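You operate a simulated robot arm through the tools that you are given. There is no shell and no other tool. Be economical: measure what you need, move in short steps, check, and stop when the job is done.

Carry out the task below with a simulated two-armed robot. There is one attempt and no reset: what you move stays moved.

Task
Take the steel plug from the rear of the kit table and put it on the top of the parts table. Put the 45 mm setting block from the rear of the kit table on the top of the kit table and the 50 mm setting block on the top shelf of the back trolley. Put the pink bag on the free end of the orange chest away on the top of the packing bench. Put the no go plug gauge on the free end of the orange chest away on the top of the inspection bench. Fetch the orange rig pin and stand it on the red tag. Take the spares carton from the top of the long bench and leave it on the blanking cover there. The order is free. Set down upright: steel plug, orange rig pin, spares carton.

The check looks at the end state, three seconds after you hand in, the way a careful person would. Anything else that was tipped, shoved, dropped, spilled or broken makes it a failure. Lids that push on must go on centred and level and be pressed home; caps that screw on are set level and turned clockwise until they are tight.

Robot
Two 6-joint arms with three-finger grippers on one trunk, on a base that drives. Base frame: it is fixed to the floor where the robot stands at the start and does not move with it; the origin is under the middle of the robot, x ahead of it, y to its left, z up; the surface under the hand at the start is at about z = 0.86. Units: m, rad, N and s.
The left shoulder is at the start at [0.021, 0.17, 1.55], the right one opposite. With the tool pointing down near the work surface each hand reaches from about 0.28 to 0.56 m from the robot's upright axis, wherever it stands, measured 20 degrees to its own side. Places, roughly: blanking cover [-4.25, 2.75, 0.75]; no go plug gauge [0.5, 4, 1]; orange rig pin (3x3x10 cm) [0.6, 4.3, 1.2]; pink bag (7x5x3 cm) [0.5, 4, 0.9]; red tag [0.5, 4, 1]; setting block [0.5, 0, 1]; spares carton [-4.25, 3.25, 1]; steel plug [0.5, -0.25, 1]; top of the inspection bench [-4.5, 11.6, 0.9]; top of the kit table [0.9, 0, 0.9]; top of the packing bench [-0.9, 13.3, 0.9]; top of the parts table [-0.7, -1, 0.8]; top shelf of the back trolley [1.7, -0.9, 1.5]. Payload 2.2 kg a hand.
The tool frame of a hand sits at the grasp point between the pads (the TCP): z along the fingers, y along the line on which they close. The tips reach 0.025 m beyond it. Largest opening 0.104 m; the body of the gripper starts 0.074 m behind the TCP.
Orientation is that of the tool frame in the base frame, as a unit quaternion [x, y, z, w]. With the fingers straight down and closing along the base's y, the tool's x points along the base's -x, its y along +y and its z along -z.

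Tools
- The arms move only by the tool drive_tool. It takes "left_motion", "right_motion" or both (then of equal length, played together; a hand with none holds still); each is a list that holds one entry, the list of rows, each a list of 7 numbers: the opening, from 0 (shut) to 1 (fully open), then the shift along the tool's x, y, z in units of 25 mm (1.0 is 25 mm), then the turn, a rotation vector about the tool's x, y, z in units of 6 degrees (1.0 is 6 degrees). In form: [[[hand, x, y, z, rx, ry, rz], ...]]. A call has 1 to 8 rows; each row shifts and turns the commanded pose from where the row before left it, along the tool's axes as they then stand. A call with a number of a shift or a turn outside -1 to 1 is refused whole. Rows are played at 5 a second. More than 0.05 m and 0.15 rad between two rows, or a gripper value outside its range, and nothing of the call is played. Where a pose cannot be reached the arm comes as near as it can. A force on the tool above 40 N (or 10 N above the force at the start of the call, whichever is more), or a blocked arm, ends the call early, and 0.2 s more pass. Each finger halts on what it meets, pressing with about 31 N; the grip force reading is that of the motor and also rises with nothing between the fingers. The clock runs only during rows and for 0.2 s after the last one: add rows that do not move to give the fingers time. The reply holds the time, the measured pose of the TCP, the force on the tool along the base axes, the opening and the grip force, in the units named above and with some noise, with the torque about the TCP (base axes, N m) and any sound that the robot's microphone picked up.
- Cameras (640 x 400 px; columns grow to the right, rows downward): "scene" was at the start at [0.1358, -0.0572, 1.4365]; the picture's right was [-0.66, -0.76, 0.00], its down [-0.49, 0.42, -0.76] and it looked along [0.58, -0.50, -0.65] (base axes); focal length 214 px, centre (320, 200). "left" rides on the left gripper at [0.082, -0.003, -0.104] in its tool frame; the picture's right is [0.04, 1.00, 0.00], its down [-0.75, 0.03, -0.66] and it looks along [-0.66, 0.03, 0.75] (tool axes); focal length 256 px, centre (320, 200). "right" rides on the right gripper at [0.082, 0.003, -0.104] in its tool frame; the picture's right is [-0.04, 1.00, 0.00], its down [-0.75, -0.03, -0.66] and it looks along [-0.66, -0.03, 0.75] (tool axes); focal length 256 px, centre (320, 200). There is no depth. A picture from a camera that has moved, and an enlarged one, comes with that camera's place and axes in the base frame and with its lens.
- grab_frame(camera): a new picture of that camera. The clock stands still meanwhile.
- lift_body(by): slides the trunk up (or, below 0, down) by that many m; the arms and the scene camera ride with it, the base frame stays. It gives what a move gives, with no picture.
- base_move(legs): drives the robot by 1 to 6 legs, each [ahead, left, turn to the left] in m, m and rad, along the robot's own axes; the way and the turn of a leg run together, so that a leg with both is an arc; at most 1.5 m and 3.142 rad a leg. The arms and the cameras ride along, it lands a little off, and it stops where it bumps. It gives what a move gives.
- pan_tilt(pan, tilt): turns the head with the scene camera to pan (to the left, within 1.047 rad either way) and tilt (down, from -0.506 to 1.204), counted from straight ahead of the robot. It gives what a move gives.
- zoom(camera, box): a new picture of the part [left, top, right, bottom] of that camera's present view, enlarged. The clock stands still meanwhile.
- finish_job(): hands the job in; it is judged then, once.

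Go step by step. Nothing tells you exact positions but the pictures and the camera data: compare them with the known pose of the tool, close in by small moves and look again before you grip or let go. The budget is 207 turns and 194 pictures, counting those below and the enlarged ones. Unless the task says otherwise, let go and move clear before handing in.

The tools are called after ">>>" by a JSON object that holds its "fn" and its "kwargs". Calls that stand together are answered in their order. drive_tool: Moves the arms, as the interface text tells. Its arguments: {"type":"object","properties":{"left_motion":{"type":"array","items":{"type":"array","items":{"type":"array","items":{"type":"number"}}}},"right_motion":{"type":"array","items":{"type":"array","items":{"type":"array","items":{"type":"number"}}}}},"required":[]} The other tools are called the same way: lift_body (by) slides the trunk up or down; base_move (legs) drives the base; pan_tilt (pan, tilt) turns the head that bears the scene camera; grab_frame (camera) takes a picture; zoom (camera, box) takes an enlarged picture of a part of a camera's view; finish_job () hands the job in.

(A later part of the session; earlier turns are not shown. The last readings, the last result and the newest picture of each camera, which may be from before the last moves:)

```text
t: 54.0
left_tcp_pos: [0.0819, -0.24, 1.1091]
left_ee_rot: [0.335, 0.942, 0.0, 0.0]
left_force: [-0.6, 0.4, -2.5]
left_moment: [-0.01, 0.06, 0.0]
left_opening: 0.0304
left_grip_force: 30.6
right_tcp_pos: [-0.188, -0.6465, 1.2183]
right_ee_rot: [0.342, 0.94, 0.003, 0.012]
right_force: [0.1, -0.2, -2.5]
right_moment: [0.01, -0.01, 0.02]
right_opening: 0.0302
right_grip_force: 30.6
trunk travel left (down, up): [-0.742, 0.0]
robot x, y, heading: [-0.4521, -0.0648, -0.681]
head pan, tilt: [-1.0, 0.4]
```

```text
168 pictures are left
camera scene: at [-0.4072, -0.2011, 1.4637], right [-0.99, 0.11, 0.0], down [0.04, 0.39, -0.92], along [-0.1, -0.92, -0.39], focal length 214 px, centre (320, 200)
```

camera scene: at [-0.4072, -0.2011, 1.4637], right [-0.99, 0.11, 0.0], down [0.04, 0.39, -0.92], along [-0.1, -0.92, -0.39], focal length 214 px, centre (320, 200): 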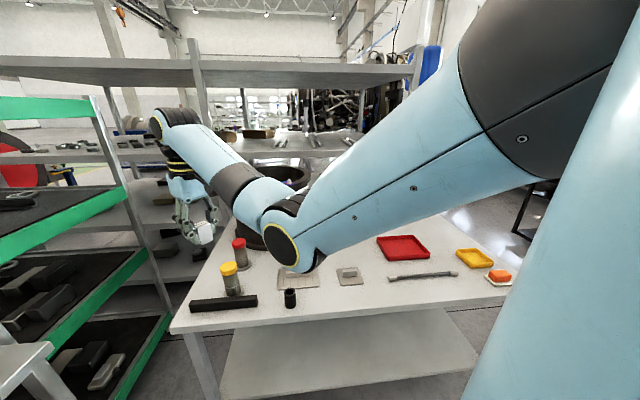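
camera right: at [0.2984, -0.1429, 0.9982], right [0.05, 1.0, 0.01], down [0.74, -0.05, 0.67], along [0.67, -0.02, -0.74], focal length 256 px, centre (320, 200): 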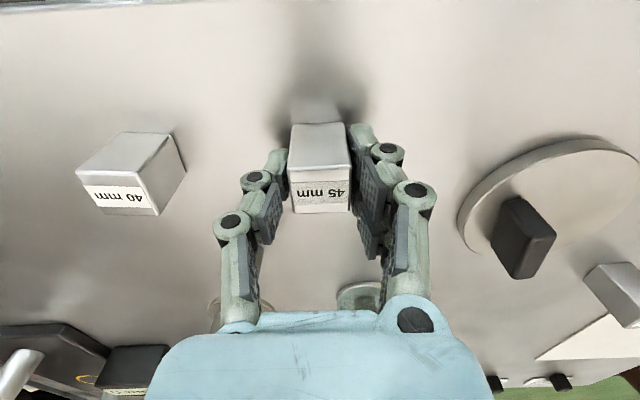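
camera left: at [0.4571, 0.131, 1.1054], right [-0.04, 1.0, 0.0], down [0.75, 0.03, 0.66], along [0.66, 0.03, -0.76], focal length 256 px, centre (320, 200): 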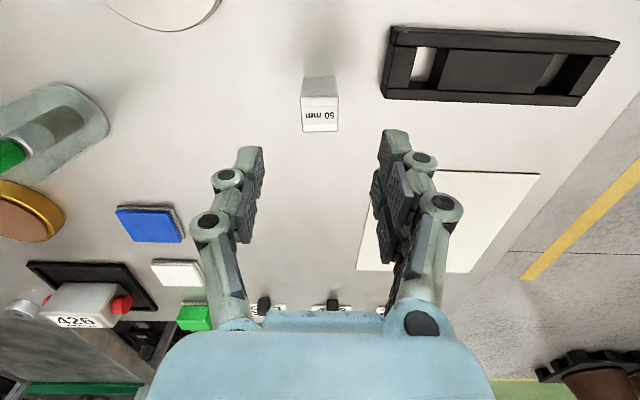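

The trolley's near end is close, at about x 0.5, y -0.75 to -1.40, with its top shelf near z 1.5. I'll raise the left hand (50 mm block) above shelf height while pulling it in and out to its side.

>>> {"fn": "drive_tool", "kwargs": {"left_motion": [[[0, 0.5, 0.3, -0.8, 0, 0, 0], [0, 0.5, 0.3, -0.8, 0, 0, 0], [0, 0.5, 0.3, -0.8, 0, 0, 0], [0, 0.5, 0.3, -0.8, 0, 0, 0], [0, 0.5, 0.3, -0.8, 0, 0, 0], [0, 0.5, 0.3, -0.8, 0, 0, 0], [0, 0.5, 0.3, -0.8, 0, 0, 0], [0, 0.5, 0.3, -0.8, 0, 0, 0]]]}}

>>> {"fn": "drive_tool", "kwargs": {"left_motion": [[[0, 0.2, 0.3, -1, 0, 0, 0], [0, 0.2, 0.3, -1, 0, 0, 0], [0, 0.2, 0.3, -1, 0, 0, 0], [0, 0.2, 0.3, -1, 0, 0, 0], [0, 0.2, 0.3, -1, 0, 0, 0], [0, 0.2, 0.3, -1, 0, 0, 0], [0, 0.2, 0.3, -1, 0, 0, 0], [0, 0.2, 0.3, -1, 0, 0, 0]]]}}

>>> {"fn": "drive_tool", "kwargs": {"left_motion": [[[0, 0, 0, -1, 0, 0, 0], [0, 0, 0, -1, 0, 0, 0], [0, 0, 0, -1, 0, 0, 0], [0, 0, 0, -1, 0, 0, 0], [0, 0, 0, -1, 0, 0, 0], [0, 0, 0, -1, 0, 0, 0]]]}}

```text
t: 55.8
left_tcp_pos: [0.0936, -0.1781, 1.1496]
left_ee_rot: [0.334, 0.943, 0.0, 0.001]
left_force: [0.3, -0.3, -3.6]
left_moment: [-0.02, 0.02, -0.02]
left_opening: 0.0301
left_grip_force: 30.9
left hand out of reach, approached as far as the arm can: row 3, 4, 5, 6, 7, 8
right_tcp_pos: [-0.1872, -0.6474, 1.2196]
right_ee_rot: [0.341, 0.94, 0.003, 0.013]
right_force: [-0.1, -0.5, -2.5]
right_moment: [-0.04, 0.02, 0.0]
right_opening: 0.0306
right_grip_force: 31.0
trunk travel left (down, up): [-0.742, 0.0]
robot x, y, heading: [-0.4531, -0.0628, -0.684]
head pan, tilt: [-1.0, 0.4]
```

```text
t: 57.5
left_tcp_pos: [0.1885, -0.1542, 1.204]
left_ee_rot: [0.335, 0.942, -0.001, 0.0]
left_force: [0.4, -0.5, -2.6]
left_moment: [0.04, 0.03, 0.01]
left_opening: 0.0303
left_grip_force: 31.1
left hand out of reach, approached as far as the arm can: row 1, 2, 3, 4, 5, 6, 7, 8
right_tcp_pos: [-0.187, -0.6477, 1.2188]
right_ee_rot: [0.342, 0.94, 0.003, 0.014]
right_force: [0.3, -0.9, -3.0]
right_moment: [0.02, 0.01, -0.03]
right_opening: 0.0304
right_grip_force: 31.2
trunk travel left (down, up): [-0.742, 0.0]
robot x, y, heading: [-0.4515, -0.0625, -0.684]
head pan, tilt: [-1.0, 0.4]
```

```text
t: 59.0
left_tcp_pos: [0.2535, -0.1866, 1.3047]
left_ee_rot: [0.335, 0.942, 0.0, -0.001]
left_force: [-0.4, 0.0, -4.1]
left_moment: [0.07, 0.02, 0.02]
left_opening: 0.0303
left_grip_force: 30.8
left hand out of reach, approached as far as the arm can: row 1, 2, 3, 4, 5, 6
right_tcp_pos: [-0.1876, -0.648, 1.219]
right_ee_rot: [0.341, 0.94, 0.003, 0.013]
right_force: [-0.3, -0.4, -3.1]
right_moment: [0.01, -0.02, 0.0]
right_opening: 0.0304
right_grip_force: 31.0
trunk travel left (down, up): [-0.742, 0.0]
robot x, y, heading: [-0.4536, -0.0638, -0.681]
head pan, tilt: [-1.0, 0.4]
```

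With the tool pointing straight down the arm can't fold up to shelf height, so I'll set the 50 mm block back on the table and regrasp it with the tool pitched forward 45°. Returning to the start place first.

>>> {"fn": "base_move", "kwargs": {"legs": [[0, 0, 0.681], [0.45, 0, 0]]}}

>>> {"fn": "drive_tool", "kwargs": {"left_motion": [[[0, 0.5, -0.75, 1, 0, 0, 0], [0, 0.5, -0.75, 1, 0, 0, 0], [0, 0.5, -0.75, 1, 0, 0, 0], [0, 0.5, -0.75, 1, 0, 0, 0], [0, 0.5, -0.75, 1, 0, 0, 0], [0, 0.5, -0.75, 1, 0, 0, 0], [0, 0.5, -0.75, 1, 0, 0, 0], [0, 0.5, -0.75, 1, 0, 0, 0]]]}}

>>> {"fn": "grab_frame", "kwargs": {"camera": "left"}}

```text
t: 63.5
left_tcp_pos: [0.6267, 0.2864, 1.3054]
left_ee_rot: [0.0, 1.0, 0.0, -0.001]
left_force: [0.6, 0.0, -2.5]
left_moment: [0.0, 0.08, 0.03]
left_opening: 0.0302
left_grip_force: 30.9
right_tcp_pos: [0.5762, -0.3481, 1.2187]
right_ee_rot: [0.006, 1.0, 0.007, 0.011]
right_force: [-0.3, 0.5, -2.3]
right_moment: [-0.04, -0.03, -0.03]
right_opening: 0.0304
right_grip_force: 30.8
trunk travel left (down, up): [-0.742, 0.0]
robot x, y, heading: [0.0016, -0.0663, 0.001]
head pan, tilt: [-1.0, 0.4]
```

```text
t: 65.3
left_tcp_pos: [0.5251, 0.1359, 1.1054]
left_ee_rot: [-0.001, 1.0, 0.001, 0.001]
left_force: [-0.9, 0.0, -3.2]
left_moment: [-0.01, 0.03, -0.02]
left_opening: 0.0304
left_grip_force: 30.8
right_tcp_pos: [0.5759, -0.3488, 1.2176]
right_ee_rot: [0.006, 1.0, 0.008, 0.011]
right_force: [-1.3, -0.8, -2.9]
right_moment: [-0.01, 0.01, 0.03]
right_opening: 0.0306
right_grip_force: 31.0
trunk travel left (down, up): [-0.742, 0.0]
robot x, y, heading: [0.0026, -0.0612, 0.001]
head pan, tilt: [-1.0, 0.4]
```

```text
167 pictures are left
camera left: at [0.4437, 0.1334, 1.209], right [-0.04, 1.0, 0.0], down [0.75, 0.03, 0.66], along [0.66, 0.03, -0.75], focal length 256 px, centre (320, 200)
```

left: 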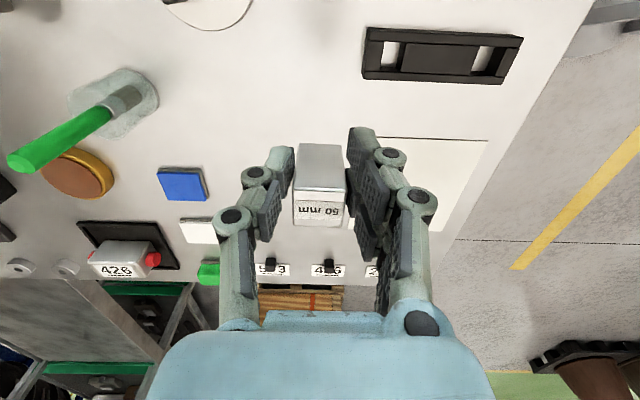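

Lowering the 50 mm block back where it stood (TCP z about 0.911), then releasing.

>>> {"fn": "drive_tool", "kwargs": {"left_motion": [[[0, 0, 0, 1, 0, 0, 0], [0, 0, 0, 1, 0, 0, 0], [0, 0, 0, 1, 0, 0, 0], [0, 0, 0, 1, 0, 0, 0], [0, 0, 0, 1, 0, 0, 0], [0, 0, 0, 1, 0, 0, 0], [0, 0, 0, 1, 0, 0, 0], [0, 0, 0, 0.75, 0, 0, 0]]]}}

>>> {"fn": "drive_tool", "kwargs": {"left_motion": [[[0, 0, 0, 0, 0, 0, 0], [0.6, 0, 0, 0, 0, 0, 0], [0.6, 0, 0, 0, 0, 0, 0], [0.6, 0, 0, 0, 0, 0, 0]]]}}

>>> {"fn": "grab_frame", "kwargs": {"camera": "left"}}

```text
t: 67.1
left_tcp_pos: [0.5264, 0.1357, 0.9105]
left_ee_rot: [-0.001, 1.0, 0.001, -0.001]
left_force: [1.4, 0.7, -1.8]
left_moment: [-0.01, -0.02, 0.01]
left_opening: 0.0302
left_grip_force: 30.7
right_tcp_pos: [0.5765, -0.3482, 1.218]
right_ee_rot: [0.006, 1.0, 0.008, 0.01]
right_force: [-0.3, 0.1, -3.3]
right_moment: [0.0, 0.02, -0.01]
right_opening: 0.0304
right_grip_force: 31.3
trunk travel left (down, up): [-0.742, 0.0]
robot x, y, heading: [0.0043, -0.061, 0.004]
head pan, tilt: [-1.0, 0.4]
```

```text
t: 68.1
left_tcp_pos: [0.5249, 0.1364, 0.9103]
left_ee_rot: [-0.001, 1.0, 0.0, -0.002]
left_force: [0.2, -0.8, -0.6]
left_moment: [0.01, 0.01, 0.01]
left_opening: 0.0627
left_grip_force: 0.0
right_tcp_pos: [0.576, -0.3486, 1.2202]
right_ee_rot: [0.006, 1.0, 0.006, 0.011]
right_force: [-0.1, 0.4, -3.6]
right_moment: [0.01, 0.0, 0.0]
right_opening: 0.0304
right_grip_force: 30.5
trunk travel left (down, up): [-0.742, 0.0]
robot x, y, heading: [0.0012, -0.0613, -0.0]
head pan, tilt: [-1.0, 0.4]
```

```text
166 pictures are left
camera left: at [0.443, 0.1328, 1.0143], right [-0.04, 1.0, 0.0], down [0.75, 0.03, 0.66], along [0.65, 0.03, -0.76], focal length 256 px, centre (320, 200)
```

left: 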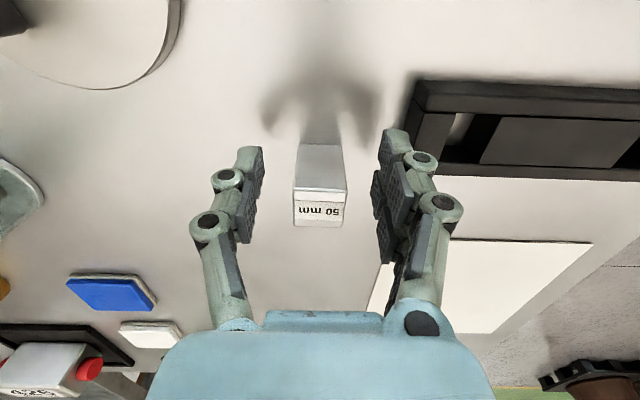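

The block stands free between the fingers. Pitching the left tool forward 45° in place about its grasp point.

>>> {"fn": "drive_tool", "kwargs": {"left_motion": [[[0.6, 0, 0, 0, 0, -0.94, 0], [0.6, 0, 0, 0, 0, -0.94, 0], [0.6, 0, 0, 0, 0, -0.94, 0], [0.6, 0, 0, 0, 0, -0.94, 0], [0.6, 0, 0, 0, 0, -0.94, 0], [0.6, 0, 0, 0, 0, -0.94, 0], [0.6, 0, 0, 0, 0, -0.94, 0], [0.6, 0, 0, 0, 0, -0.94, 0]]]}}

>>> {"fn": "grab_frame", "kwargs": {"camera": "left"}}

```text
t: 69.9
left_tcp_pos: [0.5259, 0.1359, 0.9118]
left_ee_rot: [-0.001, 0.923, 0.001, 0.385]
left_force: [0.0, -0.1, 0.7]
left_moment: [0.0, -0.03, -0.01]
left_opening: 0.0624
left_grip_force: 0.1
right_tcp_pos: [0.5763, -0.3486, 1.219]
right_ee_rot: [0.006, 1.0, 0.007, 0.012]
right_force: [0.1, 0.1, -2.4]
right_moment: [-0.05, -0.02, -0.03]
right_opening: 0.0302
right_grip_force: 31.2
trunk travel left (down, up): [-0.742, 0.0]
robot x, y, heading: [0.0035, -0.0585, 0.001]
head pan, tilt: [-1.0, 0.4]
```

```text
165 pictures are left
camera left: at [0.3942, 0.1335, 0.9265], right [-0.03, 1.0, -0.03], down [0.07, 0.03, 1.0], along [1.0, 0.03, -0.07], focal length 256 px, centre (320, 200)
```

left: 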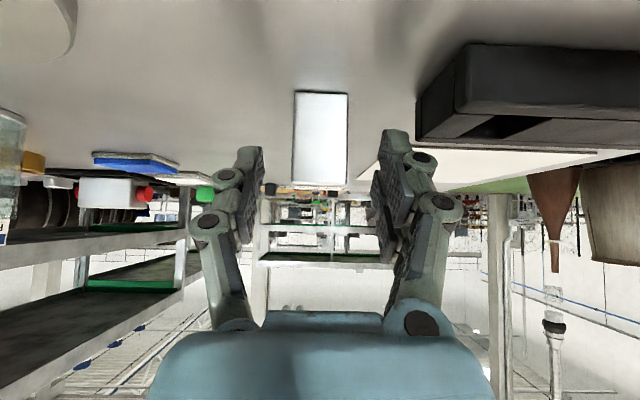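

The view matches: block top is near z 0.909 and its near face at x about 0.523. I'll advance slightly, grip, and lift.

>>> {"fn": "drive_tool", "kwargs": {"left_motion": [[[0.6, 0.2, -0.03, 0.75, 0, 0, 0], [0.6, 0, 0, 0, 0, 0, 0], [0, 0, 0, 0, 0, 0, 0], [0, 0, 0, 0, 0, 0, 0], [0, 0, 0, 0, 0, 0, 0], [0, -0.7, 0, -0.7, 0, 0, 0], [0, -0.7, 0, -0.7, 0, 0, 0], [0, -0.7, 0, -0.7, 0, 0, 0]]]}}

>>> {"fn": "drive_tool", "kwargs": {"left_motion": [[[0, -0.7, 0, -0.7, 0, 0, 0], [0, -0.7, 0, -0.7, 0, 0, 0], [0, -0.7, 0, -0.7, 0, 0, 0], [0, -0.7, 0, -0.7, 0, 0, 0], [0, -0.7, 0, -0.7, 0, 0, 0], [0, -0.7, 0, -0.7, 0, 0, 0], [0, -0.7, 0, -0.7, 0, 0, 0], [0, -0.7, 0, -0.7, 0, 0, 0]]]}}

>>> {"fn": "drive_tool", "kwargs": {"left_motion": [[[0, -0.7, 0, -0.7, 0, 0, 0], [0, -0.7, 0, -0.7, 0, 0, 0], [0, -0.7, 0, -0.7, 0, 0, 0], [0, -0.7, 0, -0.7, 0, 0, 0], [0, -0.7, 0, -0.7, 0, 0, 0], [0, -0.7, 0, -0.7, 0, 0, 0], [0, -0.7, 0, -0.7, 0, 0, 0], [0, -0.7, 0, -0.7, 0, 0, 0]]]}}

>>> {"fn": "drive_tool", "kwargs": {"left_motion": [[[0, -0.7, 0, -0.7, 0, 0, 0], [0, -0.7, 0, -0.7, 0, 0, 0], [0, -0.7, 0, -0.7, 0, 0, 0], [0, -0.7, 0, -0.7, 0, 0, 0], [0, -0.7, 0, -0.7, 0, 0, 0], [0, -0.7, 0, -0.7, 0, 0, 0], [0, -0.7, 0, -0.7, 0, 0, 0], [0, -0.7, 0, -0.7, 0, 0, 0]]]}}

>>> {"fn": "grab_frame", "kwargs": {"camera": "left"}}

```text
t: 71.7
left_tcp_pos: [0.5355, 0.1342, 0.9686]
left_ee_rot: [-0.001, 0.924, 0.0, 0.383]
left_force: [-0.2, 0.9, -2.8]
left_moment: [-0.04, 0.02, -0.02]
left_opening: 0.0302
left_grip_force: 31.4
right_tcp_pos: [0.5763, -0.3488, 1.2188]
right_ee_rot: [0.006, 1.0, 0.007, 0.011]
right_force: [0.4, 0.4, -2.6]
right_moment: [0.02, 0.05, -0.04]
right_opening: 0.0305
right_grip_force: 31.0
trunk travel left (down, up): [-0.742, 0.0]
robot x, y, heading: [-0.0017, -0.0607, 0.001]
head pan, tilt: [-1.0, 0.4]
```

```text
t: 73.5
left_tcp_pos: [0.5345, 0.1352, 1.1671]
left_ee_rot: [-0.001, 0.924, 0.001, 0.383]
left_force: [-0.1, -0.2, -3.7]
left_moment: [0.03, 0.05, -0.03]
left_opening: 0.0304
left_grip_force: 30.9
right_tcp_pos: [0.5759, -0.348, 1.2184]
right_ee_rot: [0.006, 1.0, 0.008, 0.012]
right_force: [-0.3, 0.2, -3.8]
right_moment: [0.03, -0.01, 0.03]
right_opening: 0.0303
right_grip_force: 30.9
trunk travel left (down, up): [-0.742, 0.0]
robot x, y, heading: [0.0014, -0.0626, 0.007]
head pan, tilt: [-1.0, 0.4]
```

```text
t: 75.3
left_tcp_pos: [0.5358, 0.142, 1.3651]
left_ee_rot: [0.0, 0.924, 0.008, 0.382]
left_force: [-0.4, 0.4, -4.2]
left_moment: [-0.01, 0.0, 0.0]
left_opening: 0.0306
left_grip_force: 31.2
right_tcp_pos: [0.5759, -0.3491, 1.2183]
right_ee_rot: [0.006, 1.0, 0.006, 0.011]
right_force: [-0.3, -0.4, -2.5]
right_moment: [0.0, 0.02, 0.03]
right_opening: 0.0306
right_grip_force: 31.1
trunk travel left (down, up): [-0.742, 0.0]
robot x, y, heading: [0.0007, -0.0632, -0.001]
head pan, tilt: [-1.0, 0.4]
```

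```text
t: 77.1
left_tcp_pos: [0.5845, 0.099, 1.5136]
left_ee_rot: [-0.001, 0.923, 0.001, 0.384]
left_force: [-0.8, -0.5, -3.5]
left_moment: [0.01, 0.01, 0.06]
left_opening: 0.0304
left_grip_force: 31.0
left hand out of reach, approached as far as the arm can: row 4, 5, 6, 7, 8
right_tcp_pos: [0.5755, -0.3482, 1.2197]
right_ee_rot: [0.006, 1.0, 0.007, 0.011]
right_force: [-0.6, 0.3, -2.5]
right_moment: [0.01, 0.01, 0.01]
right_opening: 0.0306
right_grip_force: 30.4
trunk travel left (down, up): [-0.742, 0.0]
robot x, y, heading: [0.003, -0.0626, 0.003]
head pan, tilt: [-1.0, 0.4]
```

```text
164 pictures are left
camera left: at [0.4521, 0.0964, 1.5276], right [-0.03, 1.0, -0.03], down [0.06, 0.03, 1.0], along [1.0, 0.03, -0.07], focal length 256 px, centre (320, 200)
```

left: 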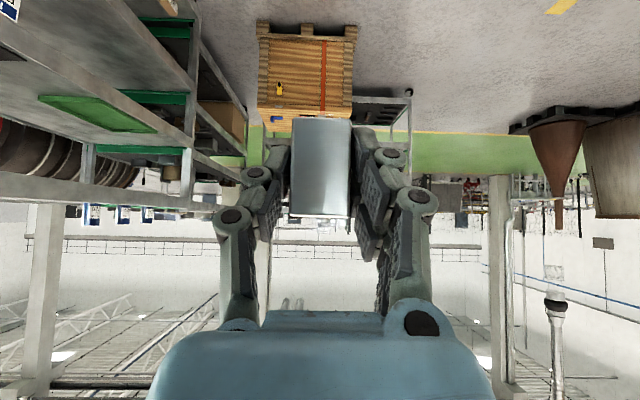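

The hand is at z 1.51. I'll extend forward and up to check that 1.57 is reachable further out.

>>> {"fn": "drive_tool", "kwargs": {"left_motion": [[[0, -0.75, 0.2, 0.19, 0, 0, 0], [0, -0.75, 0.2, 0.19, 0, 0, 0], [0, -0.75, 0.2, 0.19, 0, 0, 0], [0, -0.75, 0.2, 0.19, 0, 0, 0], [0, -0.75, 0.2, 0.19, 0, 0, 0], [0, -0.75, 0.2, 0.19, 0, 0, 0]]]}}

>>> {"fn": "grab_frame", "kwargs": {"camera": "left"}}

```text
t: 78.5
left_tcp_pos: [0.6821, 0.131, 1.5715]
left_ee_rot: [-0.001, 0.924, 0.001, 0.383]
left_force: [0.0, 0.2, -3.1]
left_moment: [-0.03, 0.03, -0.01]
left_opening: 0.0308
left_grip_force: 30.8
right_tcp_pos: [0.5767, -0.348, 1.2187]
right_ee_rot: [0.006, 1.0, 0.007, 0.011]
right_force: [0.5, -0.6, -2.8]
right_moment: [0.0, 0.02, -0.03]
right_opening: 0.0303
right_grip_force: 31.0
trunk travel left (down, up): [-0.742, 0.0]
robot x, y, heading: [0.0013, -0.064, 0.007]
head pan, tilt: [-1.0, 0.4]
```

```text
163 pictures are left
camera left: at [0.5515, 0.1286, 1.5865], right [-0.03, 1.0, -0.03], down [0.07, 0.03, 1.0], along [1.0, 0.03, -0.07], focal length 256 px, centre (320, 200)
```

left: 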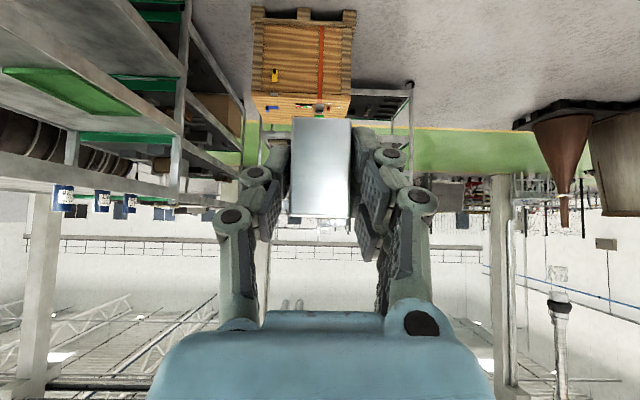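

Reach is fine at z 1.57. I'll back off, turn toward the trolley's near end and stop short to look at the top shelf.

>>> {"fn": "base_move", "kwargs": {"legs": [[-0.35, 0, 0], [0, 0, -0.9], [0.27, 0.03, 0]]}}

>>> {"fn": "grab_frame", "kwargs": {"camera": "left"}}

>>> {"fn": "pan_tilt", "kwargs": {"pan": 0.25, "tilt": 0.1}}

>>> {"fn": "grab_frame", "kwargs": {"camera": "scene"}}

```text
t: 84.7
left_tcp_pos: [0.4113, -0.676, 1.5728]
left_ee_rot: [0.404, 0.831, -0.167, 0.345]
left_force: [0.0, 0.5, -3.2]
left_moment: [0.03, 0.01, 0.0]
left_opening: 0.0304
left_grip_force: 30.3
right_tcp_pos: [-0.033, -0.8866, 1.2185]
right_ee_rot: [0.444, 0.896, 0.001, 0.014]
right_force: [-0.2, -0.2, -2.7]
right_moment: [-0.03, 0.0, 0.0]
right_opening: 0.0305
right_grip_force: 31.3
trunk travel left (down, up): [-0.742, 0.0]
robot x, y, heading: [-0.1592, -0.259, -0.907]
head pan, tilt: [-1.0, 0.4]
```

```text
162 pictures are left
camera left: at [0.327, -0.5742, 1.5873], right [0.77, 0.64, -0.03], down [0.07, -0.03, 1.0], along [0.64, -0.77, -0.07], focal length 256 px, centre (320, 200)
```

left: 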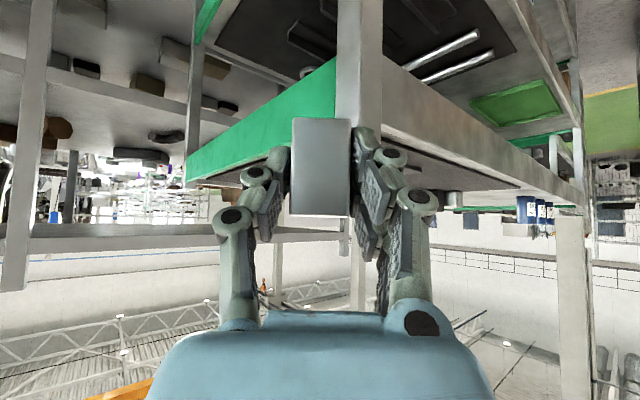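

```text
t: 86.1
left_tcp_pos: [0.4126, -0.6755, 1.5713]
left_ee_rot: [0.405, 0.83, -0.168, 0.344]
left_force: [0.3, 0.3, -2.7]
left_moment: [0.03, 0.03, -0.02]
left_opening: 0.0304
left_grip_force: 31.4
right_tcp_pos: [-0.032, -0.8885, 1.2174]
right_ee_rot: [0.444, 0.896, 0.002, 0.012]
right_force: [-0.6, 0.0, -2.9]
right_moment: [-0.01, -0.02, 0.0]
right_opening: 0.0302
right_grip_force: 30.5
trunk travel left (down, up): [-0.742, 0.0]
robot x, y, heading: [-0.1615, -0.2591, -0.903]
head pan, tilt: [0.25, 0.099]
```

```text
161 pictures are left
camera scene: at [-0.0425, -0.3725, 1.4916], right [-0.61, -0.79, 0.0], down [-0.08, 0.06, -0.99], along [0.79, -0.61, -0.1], focal length 214 px, centre (320, 200)
```

scene: 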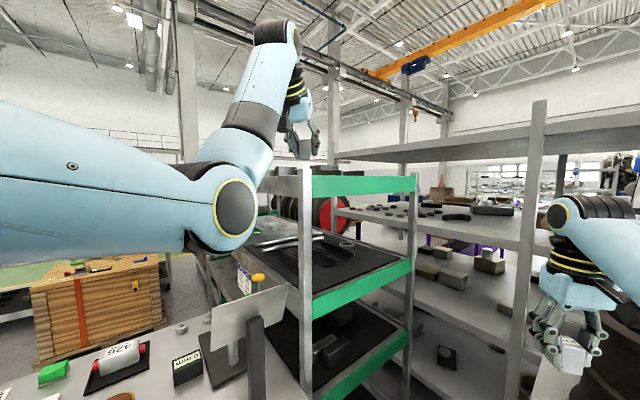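

I'll zoom to measure the shelf's top height at the corner.

>>> {"fn": "zoom", "kwargs": {"camera": "left", "box": [180, 40, 600, 240]}}

>>> {"fn": "zoom", "kwargs": {"camera": "scene", "box": [250, 100, 430, 220]}}

```text
1.52 times, centred on (390, 140) of left
camera zoom: at [0.3273, -0.5746, 1.587], right [0.77, 0.64, -0.03], down [0.07, -0.04, 1.0], along [0.64, -0.77, -0.07], focal length 390 px, centre (213, 291)
```

zoom: 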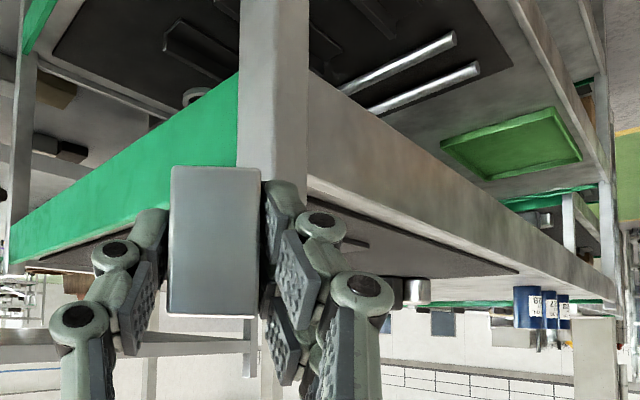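

```text
3.33 times, centred on (340, 160) of scene
camera zoom: at [-0.0425, -0.3725, 1.4916], right [-0.61, -0.79, 0.0], down [-0.08, 0.06, -0.99], along [0.79, -0.61, -0.1], focal length 715 px, centre (253, 333)
```

zoom: 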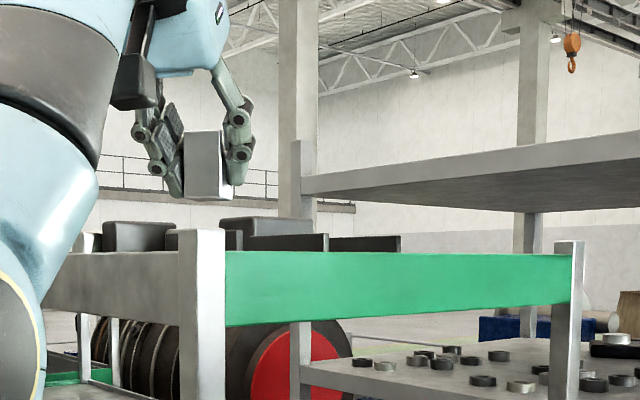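

Lip top is at about z 1.50, with the corner upright at [0.516, -0.746] poking up to about 1.52. I'll raise the block a little more before moving over.

>>> {"fn": "drive_tool", "kwargs": {"left_motion": [[[0, -0.7, 0, -0.4, 0, 0, 0], [0, -0.5, 0, -0.3, 0, 0, 0], [0, 0, 0, 0, 0, 0, 0]]]}}

```text
t: 86.9
left_tcp_pos: [0.4169, -0.6848, 1.6055]
left_ee_rot: [0.404, 0.831, -0.167, 0.345]
left_force: [0.2, 0.2, -3.6]
left_moment: [0.03, 0.02, 0.0]
left_opening: 0.0306
left_grip_force: 31.0
right_tcp_pos: [-0.033, -0.8877, 1.2184]
right_ee_rot: [0.443, 0.896, 0.001, 0.013]
right_force: [0.2, 0.0, -2.1]
right_moment: [0.01, 0.0, 0.0]
right_opening: 0.0306
right_grip_force: 31.1
trunk travel left (down, up): [-0.742, 0.0]
robot x, y, heading: [-0.1608, -0.2591, -0.909]
head pan, tilt: [0.25, 0.099]
```

Now at z 1.605 with good clearance. Driving forward so the block comes to about [0.60, -0.85].

>>> {"fn": "base_move", "kwargs": {"legs": [[0.24, 0.043, 0]]}}

>>> {"fn": "grab_frame", "kwargs": {"camera": "left"}}

>>> {"fn": "grab_frame", "kwargs": {"camera": "scene"}}

```text
t: 88.2
left_tcp_pos: [0.4956, -0.7555, 1.6055]
left_ee_rot: [0.405, 0.835, -0.165, 0.335]
left_force: [-3.5, 1.9, -2.6]
left_moment: [0.01, -0.03, -0.01]
left_opening: 0.0306
left_grip_force: 31.3
right_tcp_pos: [0.0527, -0.9628, 1.2176]
right_ee_rot: [0.443, 0.896, 0.0, 0.012]
right_force: [-0.1, 0.1, -2.4]
right_moment: [0.03, 0.04, 0.0]
right_opening: 0.0304
right_grip_force: 30.9
trunk travel left (down, up): [-0.742, 0.0]
robot x, y, heading: [-0.0708, -0.3302, -0.906]
head pan, tilt: [0.25, 0.099]
stopped in leg 1: the force on the tool passed its limit at 127 N (the readings are from after the stop); the commanded pose is now the measured one
```

```text
158 pictures are left
camera left: at [0.412, -0.6528, 1.6239], right [0.77, 0.64, -0.03], down [0.08, -0.05, 1.0], along [0.64, -0.77, -0.09], focal length 256 px, centre (320, 200)
```

left: 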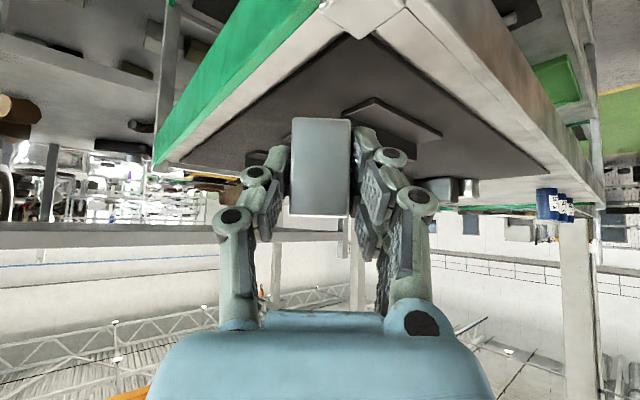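

```text
157 pictures are left
camera scene: at [0.0413, -0.4473, 1.4917], right [-0.61, -0.79, 0.0], down [-0.08, 0.06, -0.99], along [0.79, -0.61, -0.1], focal length 214 px, centre (320, 200)
```

scene: 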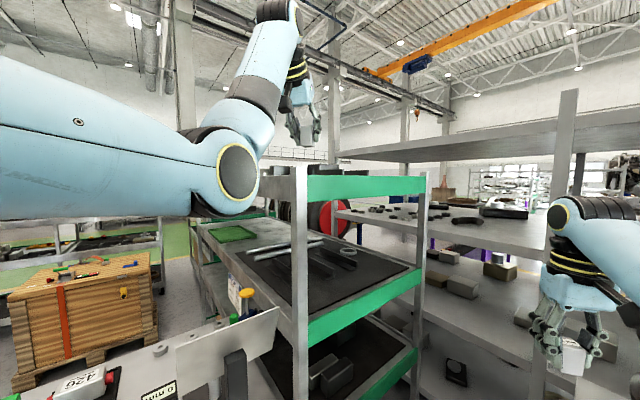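

Something stopped the drive with a force on the left tool. I'll zoom to see what it met.

>>> {"fn": "zoom", "kwargs": {"camera": "left", "box": [220, 0, 580, 240]}}

>>> {"fn": "zoom", "kwargs": {"camera": "scene", "box": [170, 60, 450, 240]}}

```text
1.67 times, centred on (400, 120) of left
camera zoom: at [0.412, -0.6528, 1.6239], right [0.77, 0.64, -0.03], down [0.08, -0.05, 1.0], along [0.64, -0.77, -0.09], focal length 427 px, centre (187, 333)
```

zoom: 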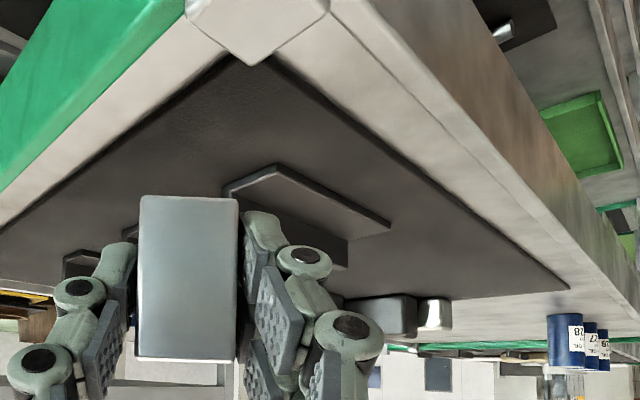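

```text
2.22 times, centred on (310, 150) of scene
camera zoom: at [0.0413, -0.4473, 1.4917], right [-0.61, -0.79, 0.0], down [-0.08, 0.06, -0.99], along [0.79, -0.61, -0.1], focal length 477 px, centre (342, 311)
```

zoom: 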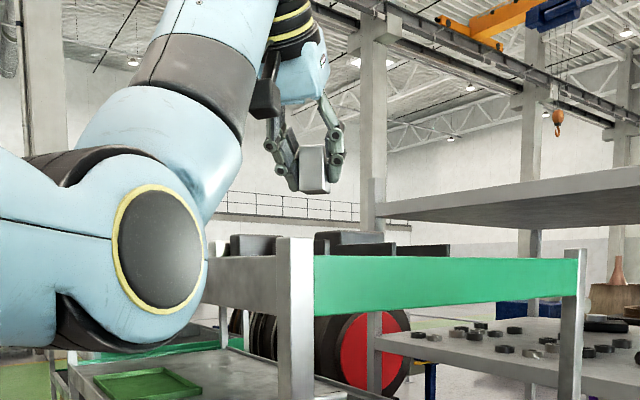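

The left elbow has met the trolley's front rail. I'll back off, straighten the arm so the elbow rises above the shelf, and check again.

>>> {"fn": "base_move", "kwargs": {"legs": [[-0.13, 0, 0]]}}

>>> {"fn": "drive_tool", "kwargs": {"left_motion": [[[0, -0.7, 0, 0.7, 0, -0.2, 0], [0, -0.7, 0, 0.7, 0, -0.1, 0], [0, -0.7, 0, 0.7, 0, 0, 0], [0, -0.7, 0, 0.7, 0, 0, 0], [0, 0, 0, 0, 0, 0, 0]]]}}

>>> {"fn": "grab_frame", "kwargs": {"camera": "scene"}}

```text
t: 89.4
left_tcp_pos: [0.4177, -0.6542, 1.6056]
left_ee_rot: [0.404, 0.835, -0.164, 0.335]
left_force: [-0.5, 0.1, -3.4]
left_moment: [0.03, 0.02, 0.01]
left_opening: 0.0304
left_grip_force: 30.9
right_tcp_pos: [-0.0261, -0.8623, 1.2179]
right_ee_rot: [0.444, 0.896, 0.001, 0.012]
right_force: [0.7, 0.2, -3.4]
right_moment: [-0.03, -0.02, -0.03]
right_opening: 0.0304
right_grip_force: 30.7
trunk travel left (down, up): [-0.742, 0.0]
robot x, y, heading: [-0.1557, -0.2333, -0.908]
head pan, tilt: [0.25, 0.099]
```

```text
t: 90.6
left_tcp_pos: [0.477, -0.7313, 1.6052]
left_ee_rot: [0.403, 0.829, -0.172, 0.348]
left_force: [-0.6, 0.7, -3.2]
left_moment: [0.02, 0.07, -0.01]
left_opening: 0.0307
left_grip_force: 31.3
right_tcp_pos: [-0.0262, -0.8618, 1.2183]
right_ee_rot: [0.444, 0.896, 0.001, 0.013]
right_force: [1.0, 0.1, -2.6]
right_moment: [-0.02, -0.03, -0.01]
right_opening: 0.0304
right_grip_force: 30.6
trunk travel left (down, up): [-0.742, 0.0]
robot x, y, heading: [-0.1568, -0.233, -0.91]
head pan, tilt: [0.25, 0.099]
```

```text
154 pictures are left
camera scene: at [-0.038, -0.3459, 1.4916], right [-0.61, -0.79, 0.0], down [-0.08, 0.06, -0.99], along [0.79, -0.61, -0.1], focal length 214 px, centre (320, 200)
```

scene: 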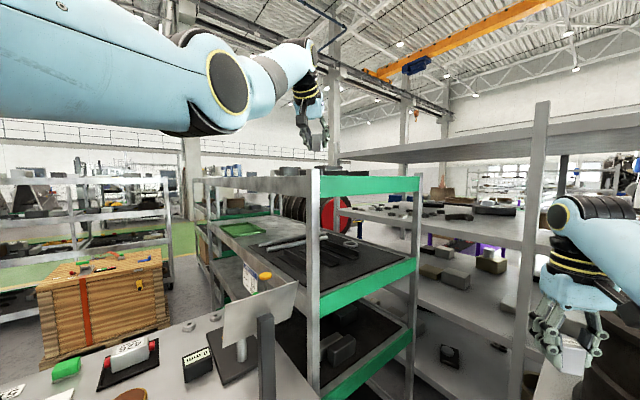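

The elbow now rides well above the shelf. A low box stands near [0.61–0.75, -0.81 to -0.86], leaving a free pocket at about [0.563, -0.82]; I'll drive the block there.

>>> {"fn": "base_move", "kwargs": {"legs": [[0.123, 0.013, 0]]}}

>>> {"fn": "grab_frame", "kwargs": {"camera": "left"}}

>>> {"fn": "zoom", "kwargs": {"camera": "scene", "box": [200, 60, 440, 210]}}

```text
t: 91.6
left_tcp_pos: [0.4999, -0.7536, 1.609]
left_ee_rot: [0.402, 0.833, -0.167, 0.341]
left_force: [-16.7, 15.9, 2.9]
left_moment: [0.03, -0.16, 0.34]
left_opening: 0.0304
left_grip_force: 31.1
right_tcp_pos: [0.0008, -0.8888, 1.2207]
right_ee_rot: [0.442, 0.897, 0.001, 0.014]
right_force: [-0.3, 0.1, -2.5]
right_moment: [0.05, 0.0, -0.01]
right_opening: 0.0305
right_grip_force: 31.1
trunk travel left (down, up): [-0.742, 0.0]
robot x, y, heading: [-0.1259, -0.2631, -0.905]
head pan, tilt: [0.25, 0.099]
stopped in leg 1: the force on the tool passed its limit at 139 N (the readings are from after the stop); the commanded pose is now the measured one
```

```text
153 pictures are left
camera left: at [0.4157, -0.6517, 1.6257], right [0.77, 0.64, -0.03], down [0.07, -0.04, 1.0], along [0.64, -0.76, -0.08], focal length 256 px, centre (320, 200)
```

left: 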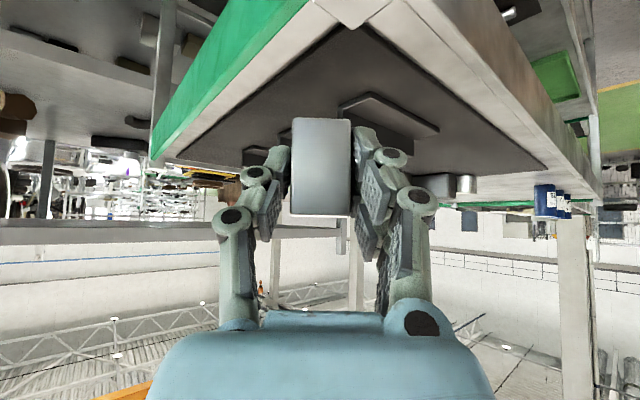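

```text
2.67 times, centred on (320, 135) of scene
camera zoom: at [-0.0119, -0.3726, 1.4925], right [-0.61, -0.79, 0.0], down [-0.08, 0.06, -1.0], along [0.79, -0.61, -0.1], focal length 572 px, centre (320, 373)
```

zoom: 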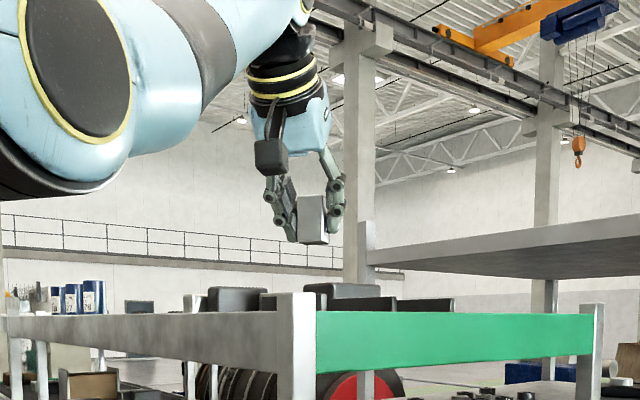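

The hand or block keeps meeting something unseen above that corner, so this end is not usable. The shelf's named place is at its middle, reachable from the aisle beyond the table, so I'll back off, tuck the left arm and find a way round.

>>> {"fn": "base_move", "kwargs": {"legs": [[-0.3, 0, 0]]}}

>>> {"fn": "drive_tool", "kwargs": {"left_motion": [[[0, 1, 0, 0, 0, -0.15, 0], [0, 1, 0, 0, 0, 0, 0], [0, 1, 0, 0, 0, 0, 0], [0, 1, 0, 0, 0, 0, 0], [0, 1, 0, 0, 0, 0, 0], [0, 1, 0, 0, 0, 0, 0], [0, 1, 0, 0, 0, 0, 0], [0, 1, 0, 0, 0, 0, 0]]]}}

>>> {"fn": "pan_tilt", "kwargs": {"pan": 0, "tilt": 0.3}}

>>> {"fn": "base_move", "kwargs": {"legs": [[0, 0, -1.35]]}}

>>> {"fn": "grab_frame", "kwargs": {"camera": "scene"}}

```text
t: 93.6
left_tcp_pos: [0.3226, -0.5236, 1.6041]
left_ee_rot: [0.402, 0.835, -0.165, 0.338]
left_force: [-0.4, 0.4, -3.0]
left_moment: [0.01, 0.06, 0.0]
left_opening: 0.0304
left_grip_force: 30.9
right_tcp_pos: [-0.1801, -0.6598, 1.2175]
right_ee_rot: [0.443, 0.897, 0.002, 0.012]
right_force: [0.6, -0.2, -2.3]
right_moment: [0.0, 0.04, 0.01]
right_opening: 0.0305
right_grip_force: 31.2
trunk travel left (down, up): [-0.742, 0.0]
robot x, y, heading: [-0.311, -0.0318, -0.903]
head pan, tilt: [0.25, 0.099]
```

```text
t: 95.4
left_tcp_pos: [0.2327, -0.4128, 1.4618]
left_ee_rot: [0.4, 0.832, -0.169, 0.346]
left_force: [-0.2, 0.2, -3.0]
left_moment: [0.0, 0.04, 0.0]
left_opening: 0.0304
left_grip_force: 29.9
right_tcp_pos: [-0.1802, -0.6585, 1.2181]
right_ee_rot: [0.442, 0.897, 0.001, 0.012]
right_force: [-0.1, -0.4, -2.5]
right_moment: [-0.01, 0.03, 0.01]
right_opening: 0.0304
right_grip_force: 31.3
trunk travel left (down, up): [-0.742, 0.0]
robot x, y, heading: [-0.3078, -0.0289, -0.908]
head pan, tilt: [0.25, 0.099]
```

```text
t: 96.2
left_tcp_pos: [0.2338, -0.4146, 1.462]
left_ee_rot: [0.401, 0.832, -0.169, 0.345]
left_force: [-0.3, 0.6, -4.3]
left_moment: [0.04, 0.0, -0.01]
left_opening: 0.0302
left_grip_force: 31.0
right_tcp_pos: [-0.1791, -0.6585, 1.218]
right_ee_rot: [0.443, 0.897, 0.002, 0.012]
right_force: [0.8, 0.4, -2.0]
right_moment: [0.0, -0.03, 0.0]
right_opening: 0.0301
right_grip_force: 31.1
trunk travel left (down, up): [-0.742, 0.0]
robot x, y, heading: [-0.3109, -0.0293, -0.904]
head pan, tilt: [0.0, 0.3]
```

```text
t: 99.9
left_tcp_pos: [-0.5639, -0.6441, 1.4624]
left_ee_rot: [0.832, 0.399, -0.348, 0.165]
left_force: [0.2, -0.1, -3.5]
left_moment: [0.02, 0.01, -0.03]
left_opening: 0.0307
left_grip_force: 31.2
right_tcp_pos: [-0.8954, -0.2949, 1.2179]
right_ee_rot: [0.906, 0.424, -0.008, 0.011]
right_force: [0.8, 0.1, -3.1]
right_moment: [-0.01, 0.03, -0.08]
right_opening: 0.0305
right_grip_force: 30.6
trunk travel left (down, up): [-0.742, 0.0]
robot x, y, heading: [-0.3097, -0.0318, -2.247]
head pan, tilt: [0.0, 0.3]
```

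```text
151 pictures are left
camera scene: at [-0.4123, -0.1586, 1.4729], right [-0.78, 0.63, 0.0], down [0.19, 0.23, -0.95], along [-0.6, -0.74, -0.3], focal length 214 px, centre (320, 200)
```

scene: 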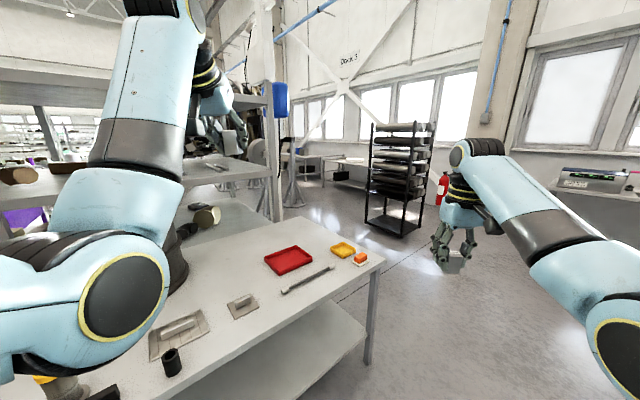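

Behind is the parts table and an open floor toward -x. I'll turn further to see the route along the engine's other side.

>>> {"fn": "base_move", "kwargs": {"legs": [[0, 0, -0.9]]}}

>>> {"fn": "grab_frame", "kwargs": {"camera": "scene"}}

>>> {"fn": "pan_tilt", "kwargs": {"pan": -0.9, "tilt": 0.3}}

>>> {"fn": "grab_frame", "kwargs": {"camera": "scene"}}

```text
t: 102.6
left_tcp_pos: [-0.949, -0.2123, 1.4636]
left_ee_rot: [0.923, -0.002, -0.384, -0.003]
left_force: [-0.2, 0.0, -3.0]
left_moment: [0.01, 0.0, 0.0]
left_opening: 0.0306
left_grip_force: 31.4
right_tcp_pos: [-0.8817, 0.2633, 1.2187]
right_ee_rot: [1.0, -0.011, -0.011, 0.007]
right_force: [0.7, 0.6, -2.9]
right_moment: [-0.02, -0.02, 0.02]
right_opening: 0.0305
right_grip_force: 30.8
trunk travel left (down, up): [-0.742, 0.0]
robot x, y, heading: [-0.3081, -0.0253, 3.132]
head pan, tilt: [0.0, 0.3]
```

```text
150 pictures are left
camera scene: at [-0.4731, -0.029, 1.4729], right [0.01, 1.0, 0.0], down [0.3, 0.0, -0.95], along [-0.95, 0.01, -0.3], focal length 214 px, centre (320, 200)
```

scene: 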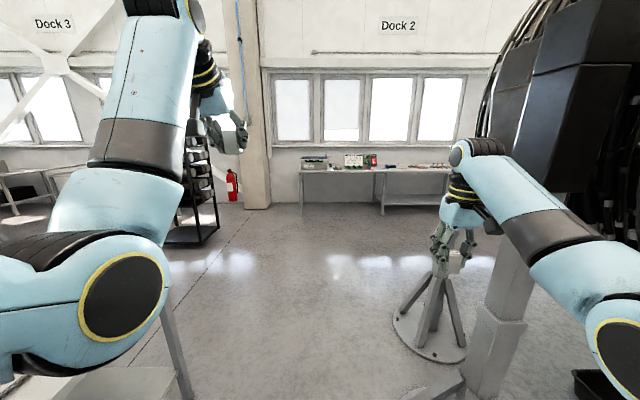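

```text
t: 103.8
left_tcp_pos: [-0.9489, -0.2124, 1.4628]
left_ee_rot: [0.923, -0.002, -0.384, -0.003]
left_force: [0.0, -0.2, -2.4]
left_moment: [0.0, -0.08, -0.05]
left_opening: 0.0305
left_grip_force: 30.8
right_tcp_pos: [-0.8808, 0.2637, 1.2169]
right_ee_rot: [1.0, -0.011, -0.01, 0.007]
right_force: [0.1, -0.5, -3.4]
right_moment: [0.01, 0.03, -0.01]
right_opening: 0.0304
right_grip_force: 30.5
trunk travel left (down, up): [-0.742, 0.0]
robot x, y, heading: [-0.3106, -0.0254, 3.13]
head pan, tilt: [-0.901, 0.3]
```

```text
149 pictures are left
camera scene: at [-0.4371, 0.0438, 1.4729], right [0.79, 0.61, 0.0], down [0.18, -0.23, -0.96], along [-0.59, 0.75, -0.3], focal length 214 px, centre (320, 200)
```

scene: 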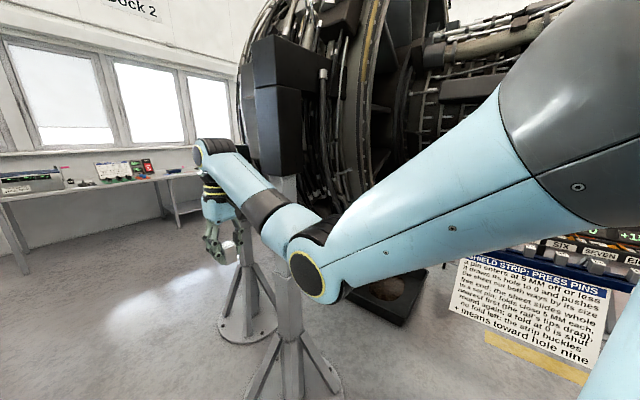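

The floor toward -x is open. I'll drive that way past the engine stand, then turn toward +y.

>>> {"fn": "base_move", "kwargs": {"legs": [[1.3, 0.2, 0], [1.35, 0, 0], [0, 0, -1.57]]}}

>>> {"fn": "pan_tilt", "kwargs": {"pan": 0, "tilt": 0.25}}

>>> {"fn": "grab_frame", "kwargs": {"camera": "scene"}}

```text
t: 120.6
left_tcp_pos: [-3.1387, 0.451, 1.4633]
left_ee_rot: [-0.652, 0.654, 0.27, 0.273]
left_force: [-0.7, 1.1, -4.0]
left_moment: [-0.03, 0.0, 0.0]
left_opening: 0.0305
left_grip_force: 30.8
right_tcp_pos: [-2.6643, 0.3819, 1.218]
right_ee_rot: [-0.698, 0.716, 0.012, 0.003]
right_force: [0.0, 0.6, -2.8]
right_moment: [0.01, 0.03, -0.01]
right_opening: 0.0305
right_grip_force: 31.0
trunk travel left (down, up): [-0.742, 0.0]
robot x, y, heading: [-2.9557, -0.189, 1.555]
head pan, tilt: [-0.901, 0.3]
```

```text
t: 121.8
left_tcp_pos: [-3.138, 0.451, 1.463]
left_ee_rot: [-0.652, 0.655, 0.269, 0.273]
left_force: [0.5, 0.6, -3.1]
left_moment: [-0.04, -0.03, 0.01]
left_opening: 0.0304
left_grip_force: 31.2
right_tcp_pos: [-2.6629, 0.3825, 1.2188]
right_ee_rot: [-0.698, 0.716, 0.012, 0.003]
right_force: [1.1, 0.3, -2.9]
right_moment: [0.03, 0.0, 0.0]
right_opening: 0.0308
right_grip_force: 31.3
trunk travel left (down, up): [-0.742, 0.0]
robot x, y, heading: [-2.9548, -0.192, 1.558]
head pan, tilt: [0.0, 0.25]
```

```text
148 pictures are left
camera scene: at [-2.9533, -0.026, 1.4776], right [1.0, -0.01, 0.0], down [0.0, -0.25, -0.97], along [0.01, 0.97, -0.25], focal length 214 px, centre (320, 200)
```

scene: 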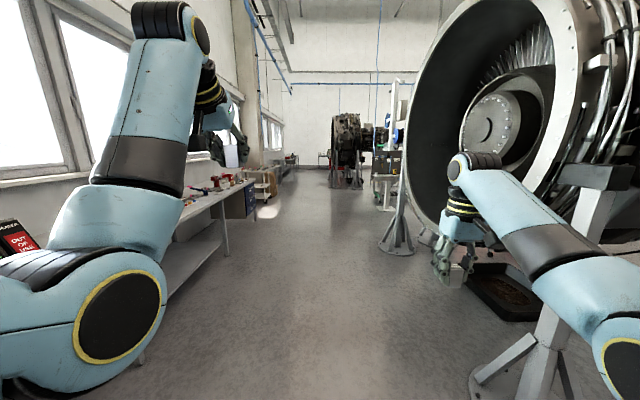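

The corridor along the window bench is clear. Driving ahead about 4.2 m along it, then turning to look right.

>>> {"fn": "base_move", "kwargs": {"legs": [[1.4, 0.1, 0.013], [1.4, 0, 0], [1.4, 0, 0], [0, 0, -1.2]]}}

>>> {"fn": "grab_frame", "kwargs": {"camera": "scene"}}

```text
t: 145.1
left_tcp_pos: [-2.5095, 4.4467, 1.4628]
left_ee_rot: [-0.169, 0.908, 0.069, 0.378]
left_force: [-0.5, 0.2, -3.8]
left_moment: [-0.02, 0.02, 0.03]
left_opening: 0.0307
left_grip_force: 31.0
right_tcp_pos: [-2.3985, 3.9798, 1.2174]
right_ee_rot: [-0.174, 0.985, 0.009, 0.009]
right_force: [0.0, 0.5, -3.0]
right_moment: [-0.02, 0.01, -0.01]
right_opening: 0.0307
right_grip_force: 31.0
trunk travel left (down, up): [-0.742, 0.0]
robot x, y, heading: [-3.0382, 4.0428, 0.358]
head pan, tilt: [0.0, 0.25]
```

```text
147 pictures are left
camera scene: at [-2.8836, 4.101, 1.4776], right [0.35, -0.94, 0.0], down [-0.23, -0.09, -0.97], along [0.91, 0.34, -0.25], focal length 214 px, centre (320, 200)
```

scene: 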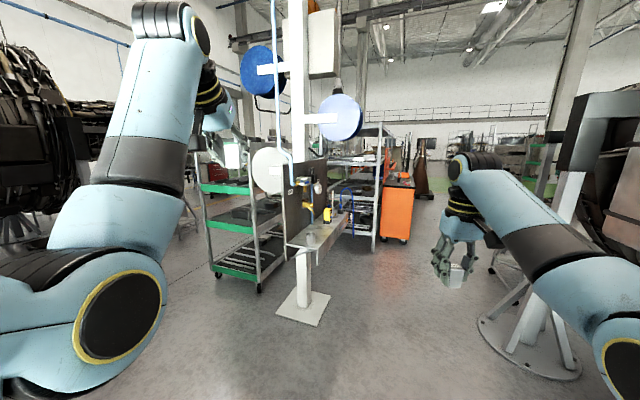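

The orange chest is visible at about [0.44, 4.07], with a hose stand at [-1.4, 4.8] and an engine post at [-1.0, 3.0]. I'll pass between them along y about 3.72.

>>> {"fn": "base_move", "kwargs": {"legs": [[0, 0, -0.358], [0.5, -0.32, 0], [1.2, 0, 0]]}}

>>> {"fn": "grab_frame", "kwargs": {"camera": "scene"}}

```text
t: 155.2
left_tcp_pos: [-0.7006, 3.9225, 1.4632]
left_ee_rot: [-0.005, 0.924, 0.0, 0.383]
left_force: [0.2, -0.3, -2.6]
left_moment: [0.02, 0.04, 0.04]
left_opening: 0.0306
left_grip_force: 30.8
right_tcp_pos: [-0.762, 3.4468, 1.2167]
right_ee_rot: [0.004, 1.0, 0.007, 0.01]
right_force: [-0.9, 0.1, -3.7]
right_moment: [0.04, 0.04, 0.02]
right_opening: 0.0305
right_grip_force: 30.9
trunk travel left (down, up): [-0.742, 0.0]
robot x, y, heading: [-1.3354, 3.7327, 0.007]
head pan, tilt: [0.0, 0.25]
```

```text
146 pictures are left
camera scene: at [-1.1712, 3.7299, 1.4776], right [0.0, -1.0, 0.0], down [-0.25, 0.0, -0.97], along [0.97, 0.0, -0.25], focal length 214 px, centre (320, 200)
```

scene: 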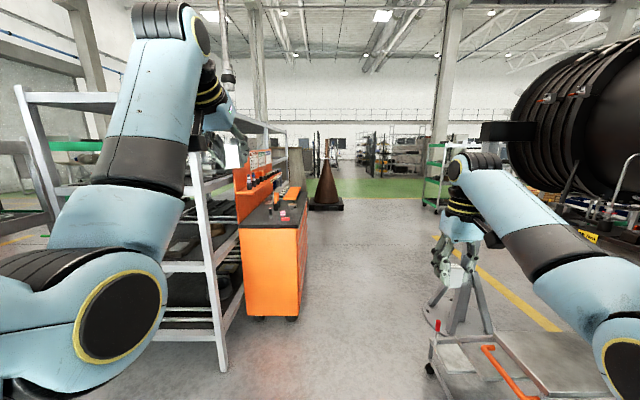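

The chest stands with its near end at x 0.39, y 3.97–4.5, and a low cart is on the right. Passing between them along y about 3.42 to x about 1.6, then facing the kit table from its far side.

>>> {"fn": "base_move", "kwargs": {"legs": [[0.9, -0.31, 0], [1.3, 0, 0], [0.75, 0, 0], [0, 0, -1.57]]}}

>>> {"fn": "grab_frame", "kwargs": {"camera": "scene"}}

```text
t: 173.8
left_tcp_pos: [1.7939, 2.7993, 1.4614]
left_ee_rot: [0.654, 0.652, -0.273, 0.269]
left_force: [0.2, -0.4, -3.0]
left_moment: [0.06, 0.01, 0.0]
left_opening: 0.0306
left_grip_force: 31.6
right_tcp_pos: [1.3187, 2.8671, 1.2186]
right_ee_rot: [0.714, 0.7, -0.002, 0.012]
right_force: [0.2, -0.2, -2.7]
right_moment: [0.01, -0.01, 0.01]
right_opening: 0.0308
right_grip_force: 31.1
trunk travel left (down, up): [-0.742, 0.0]
robot x, y, heading: [1.611, 3.441, -1.582]
head pan, tilt: [0.0, 0.25]
```

```text
145 pictures are left
camera scene: at [1.6106, 3.272, 1.4776], right [-1.0, 0.01, 0.0], down [0.0, 0.25, -0.97], along [-0.01, -0.97, -0.25], focal length 214 px, centre (320, 200)
```

scene: 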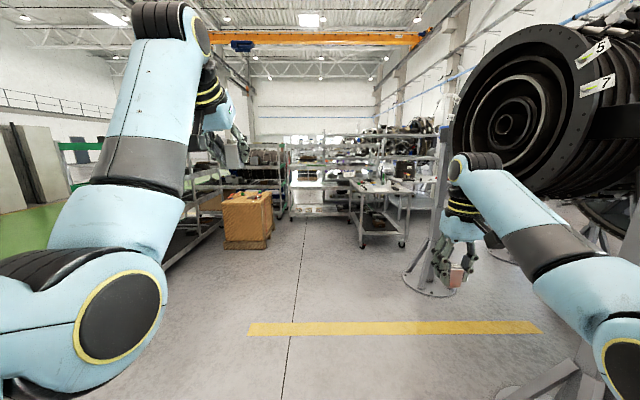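

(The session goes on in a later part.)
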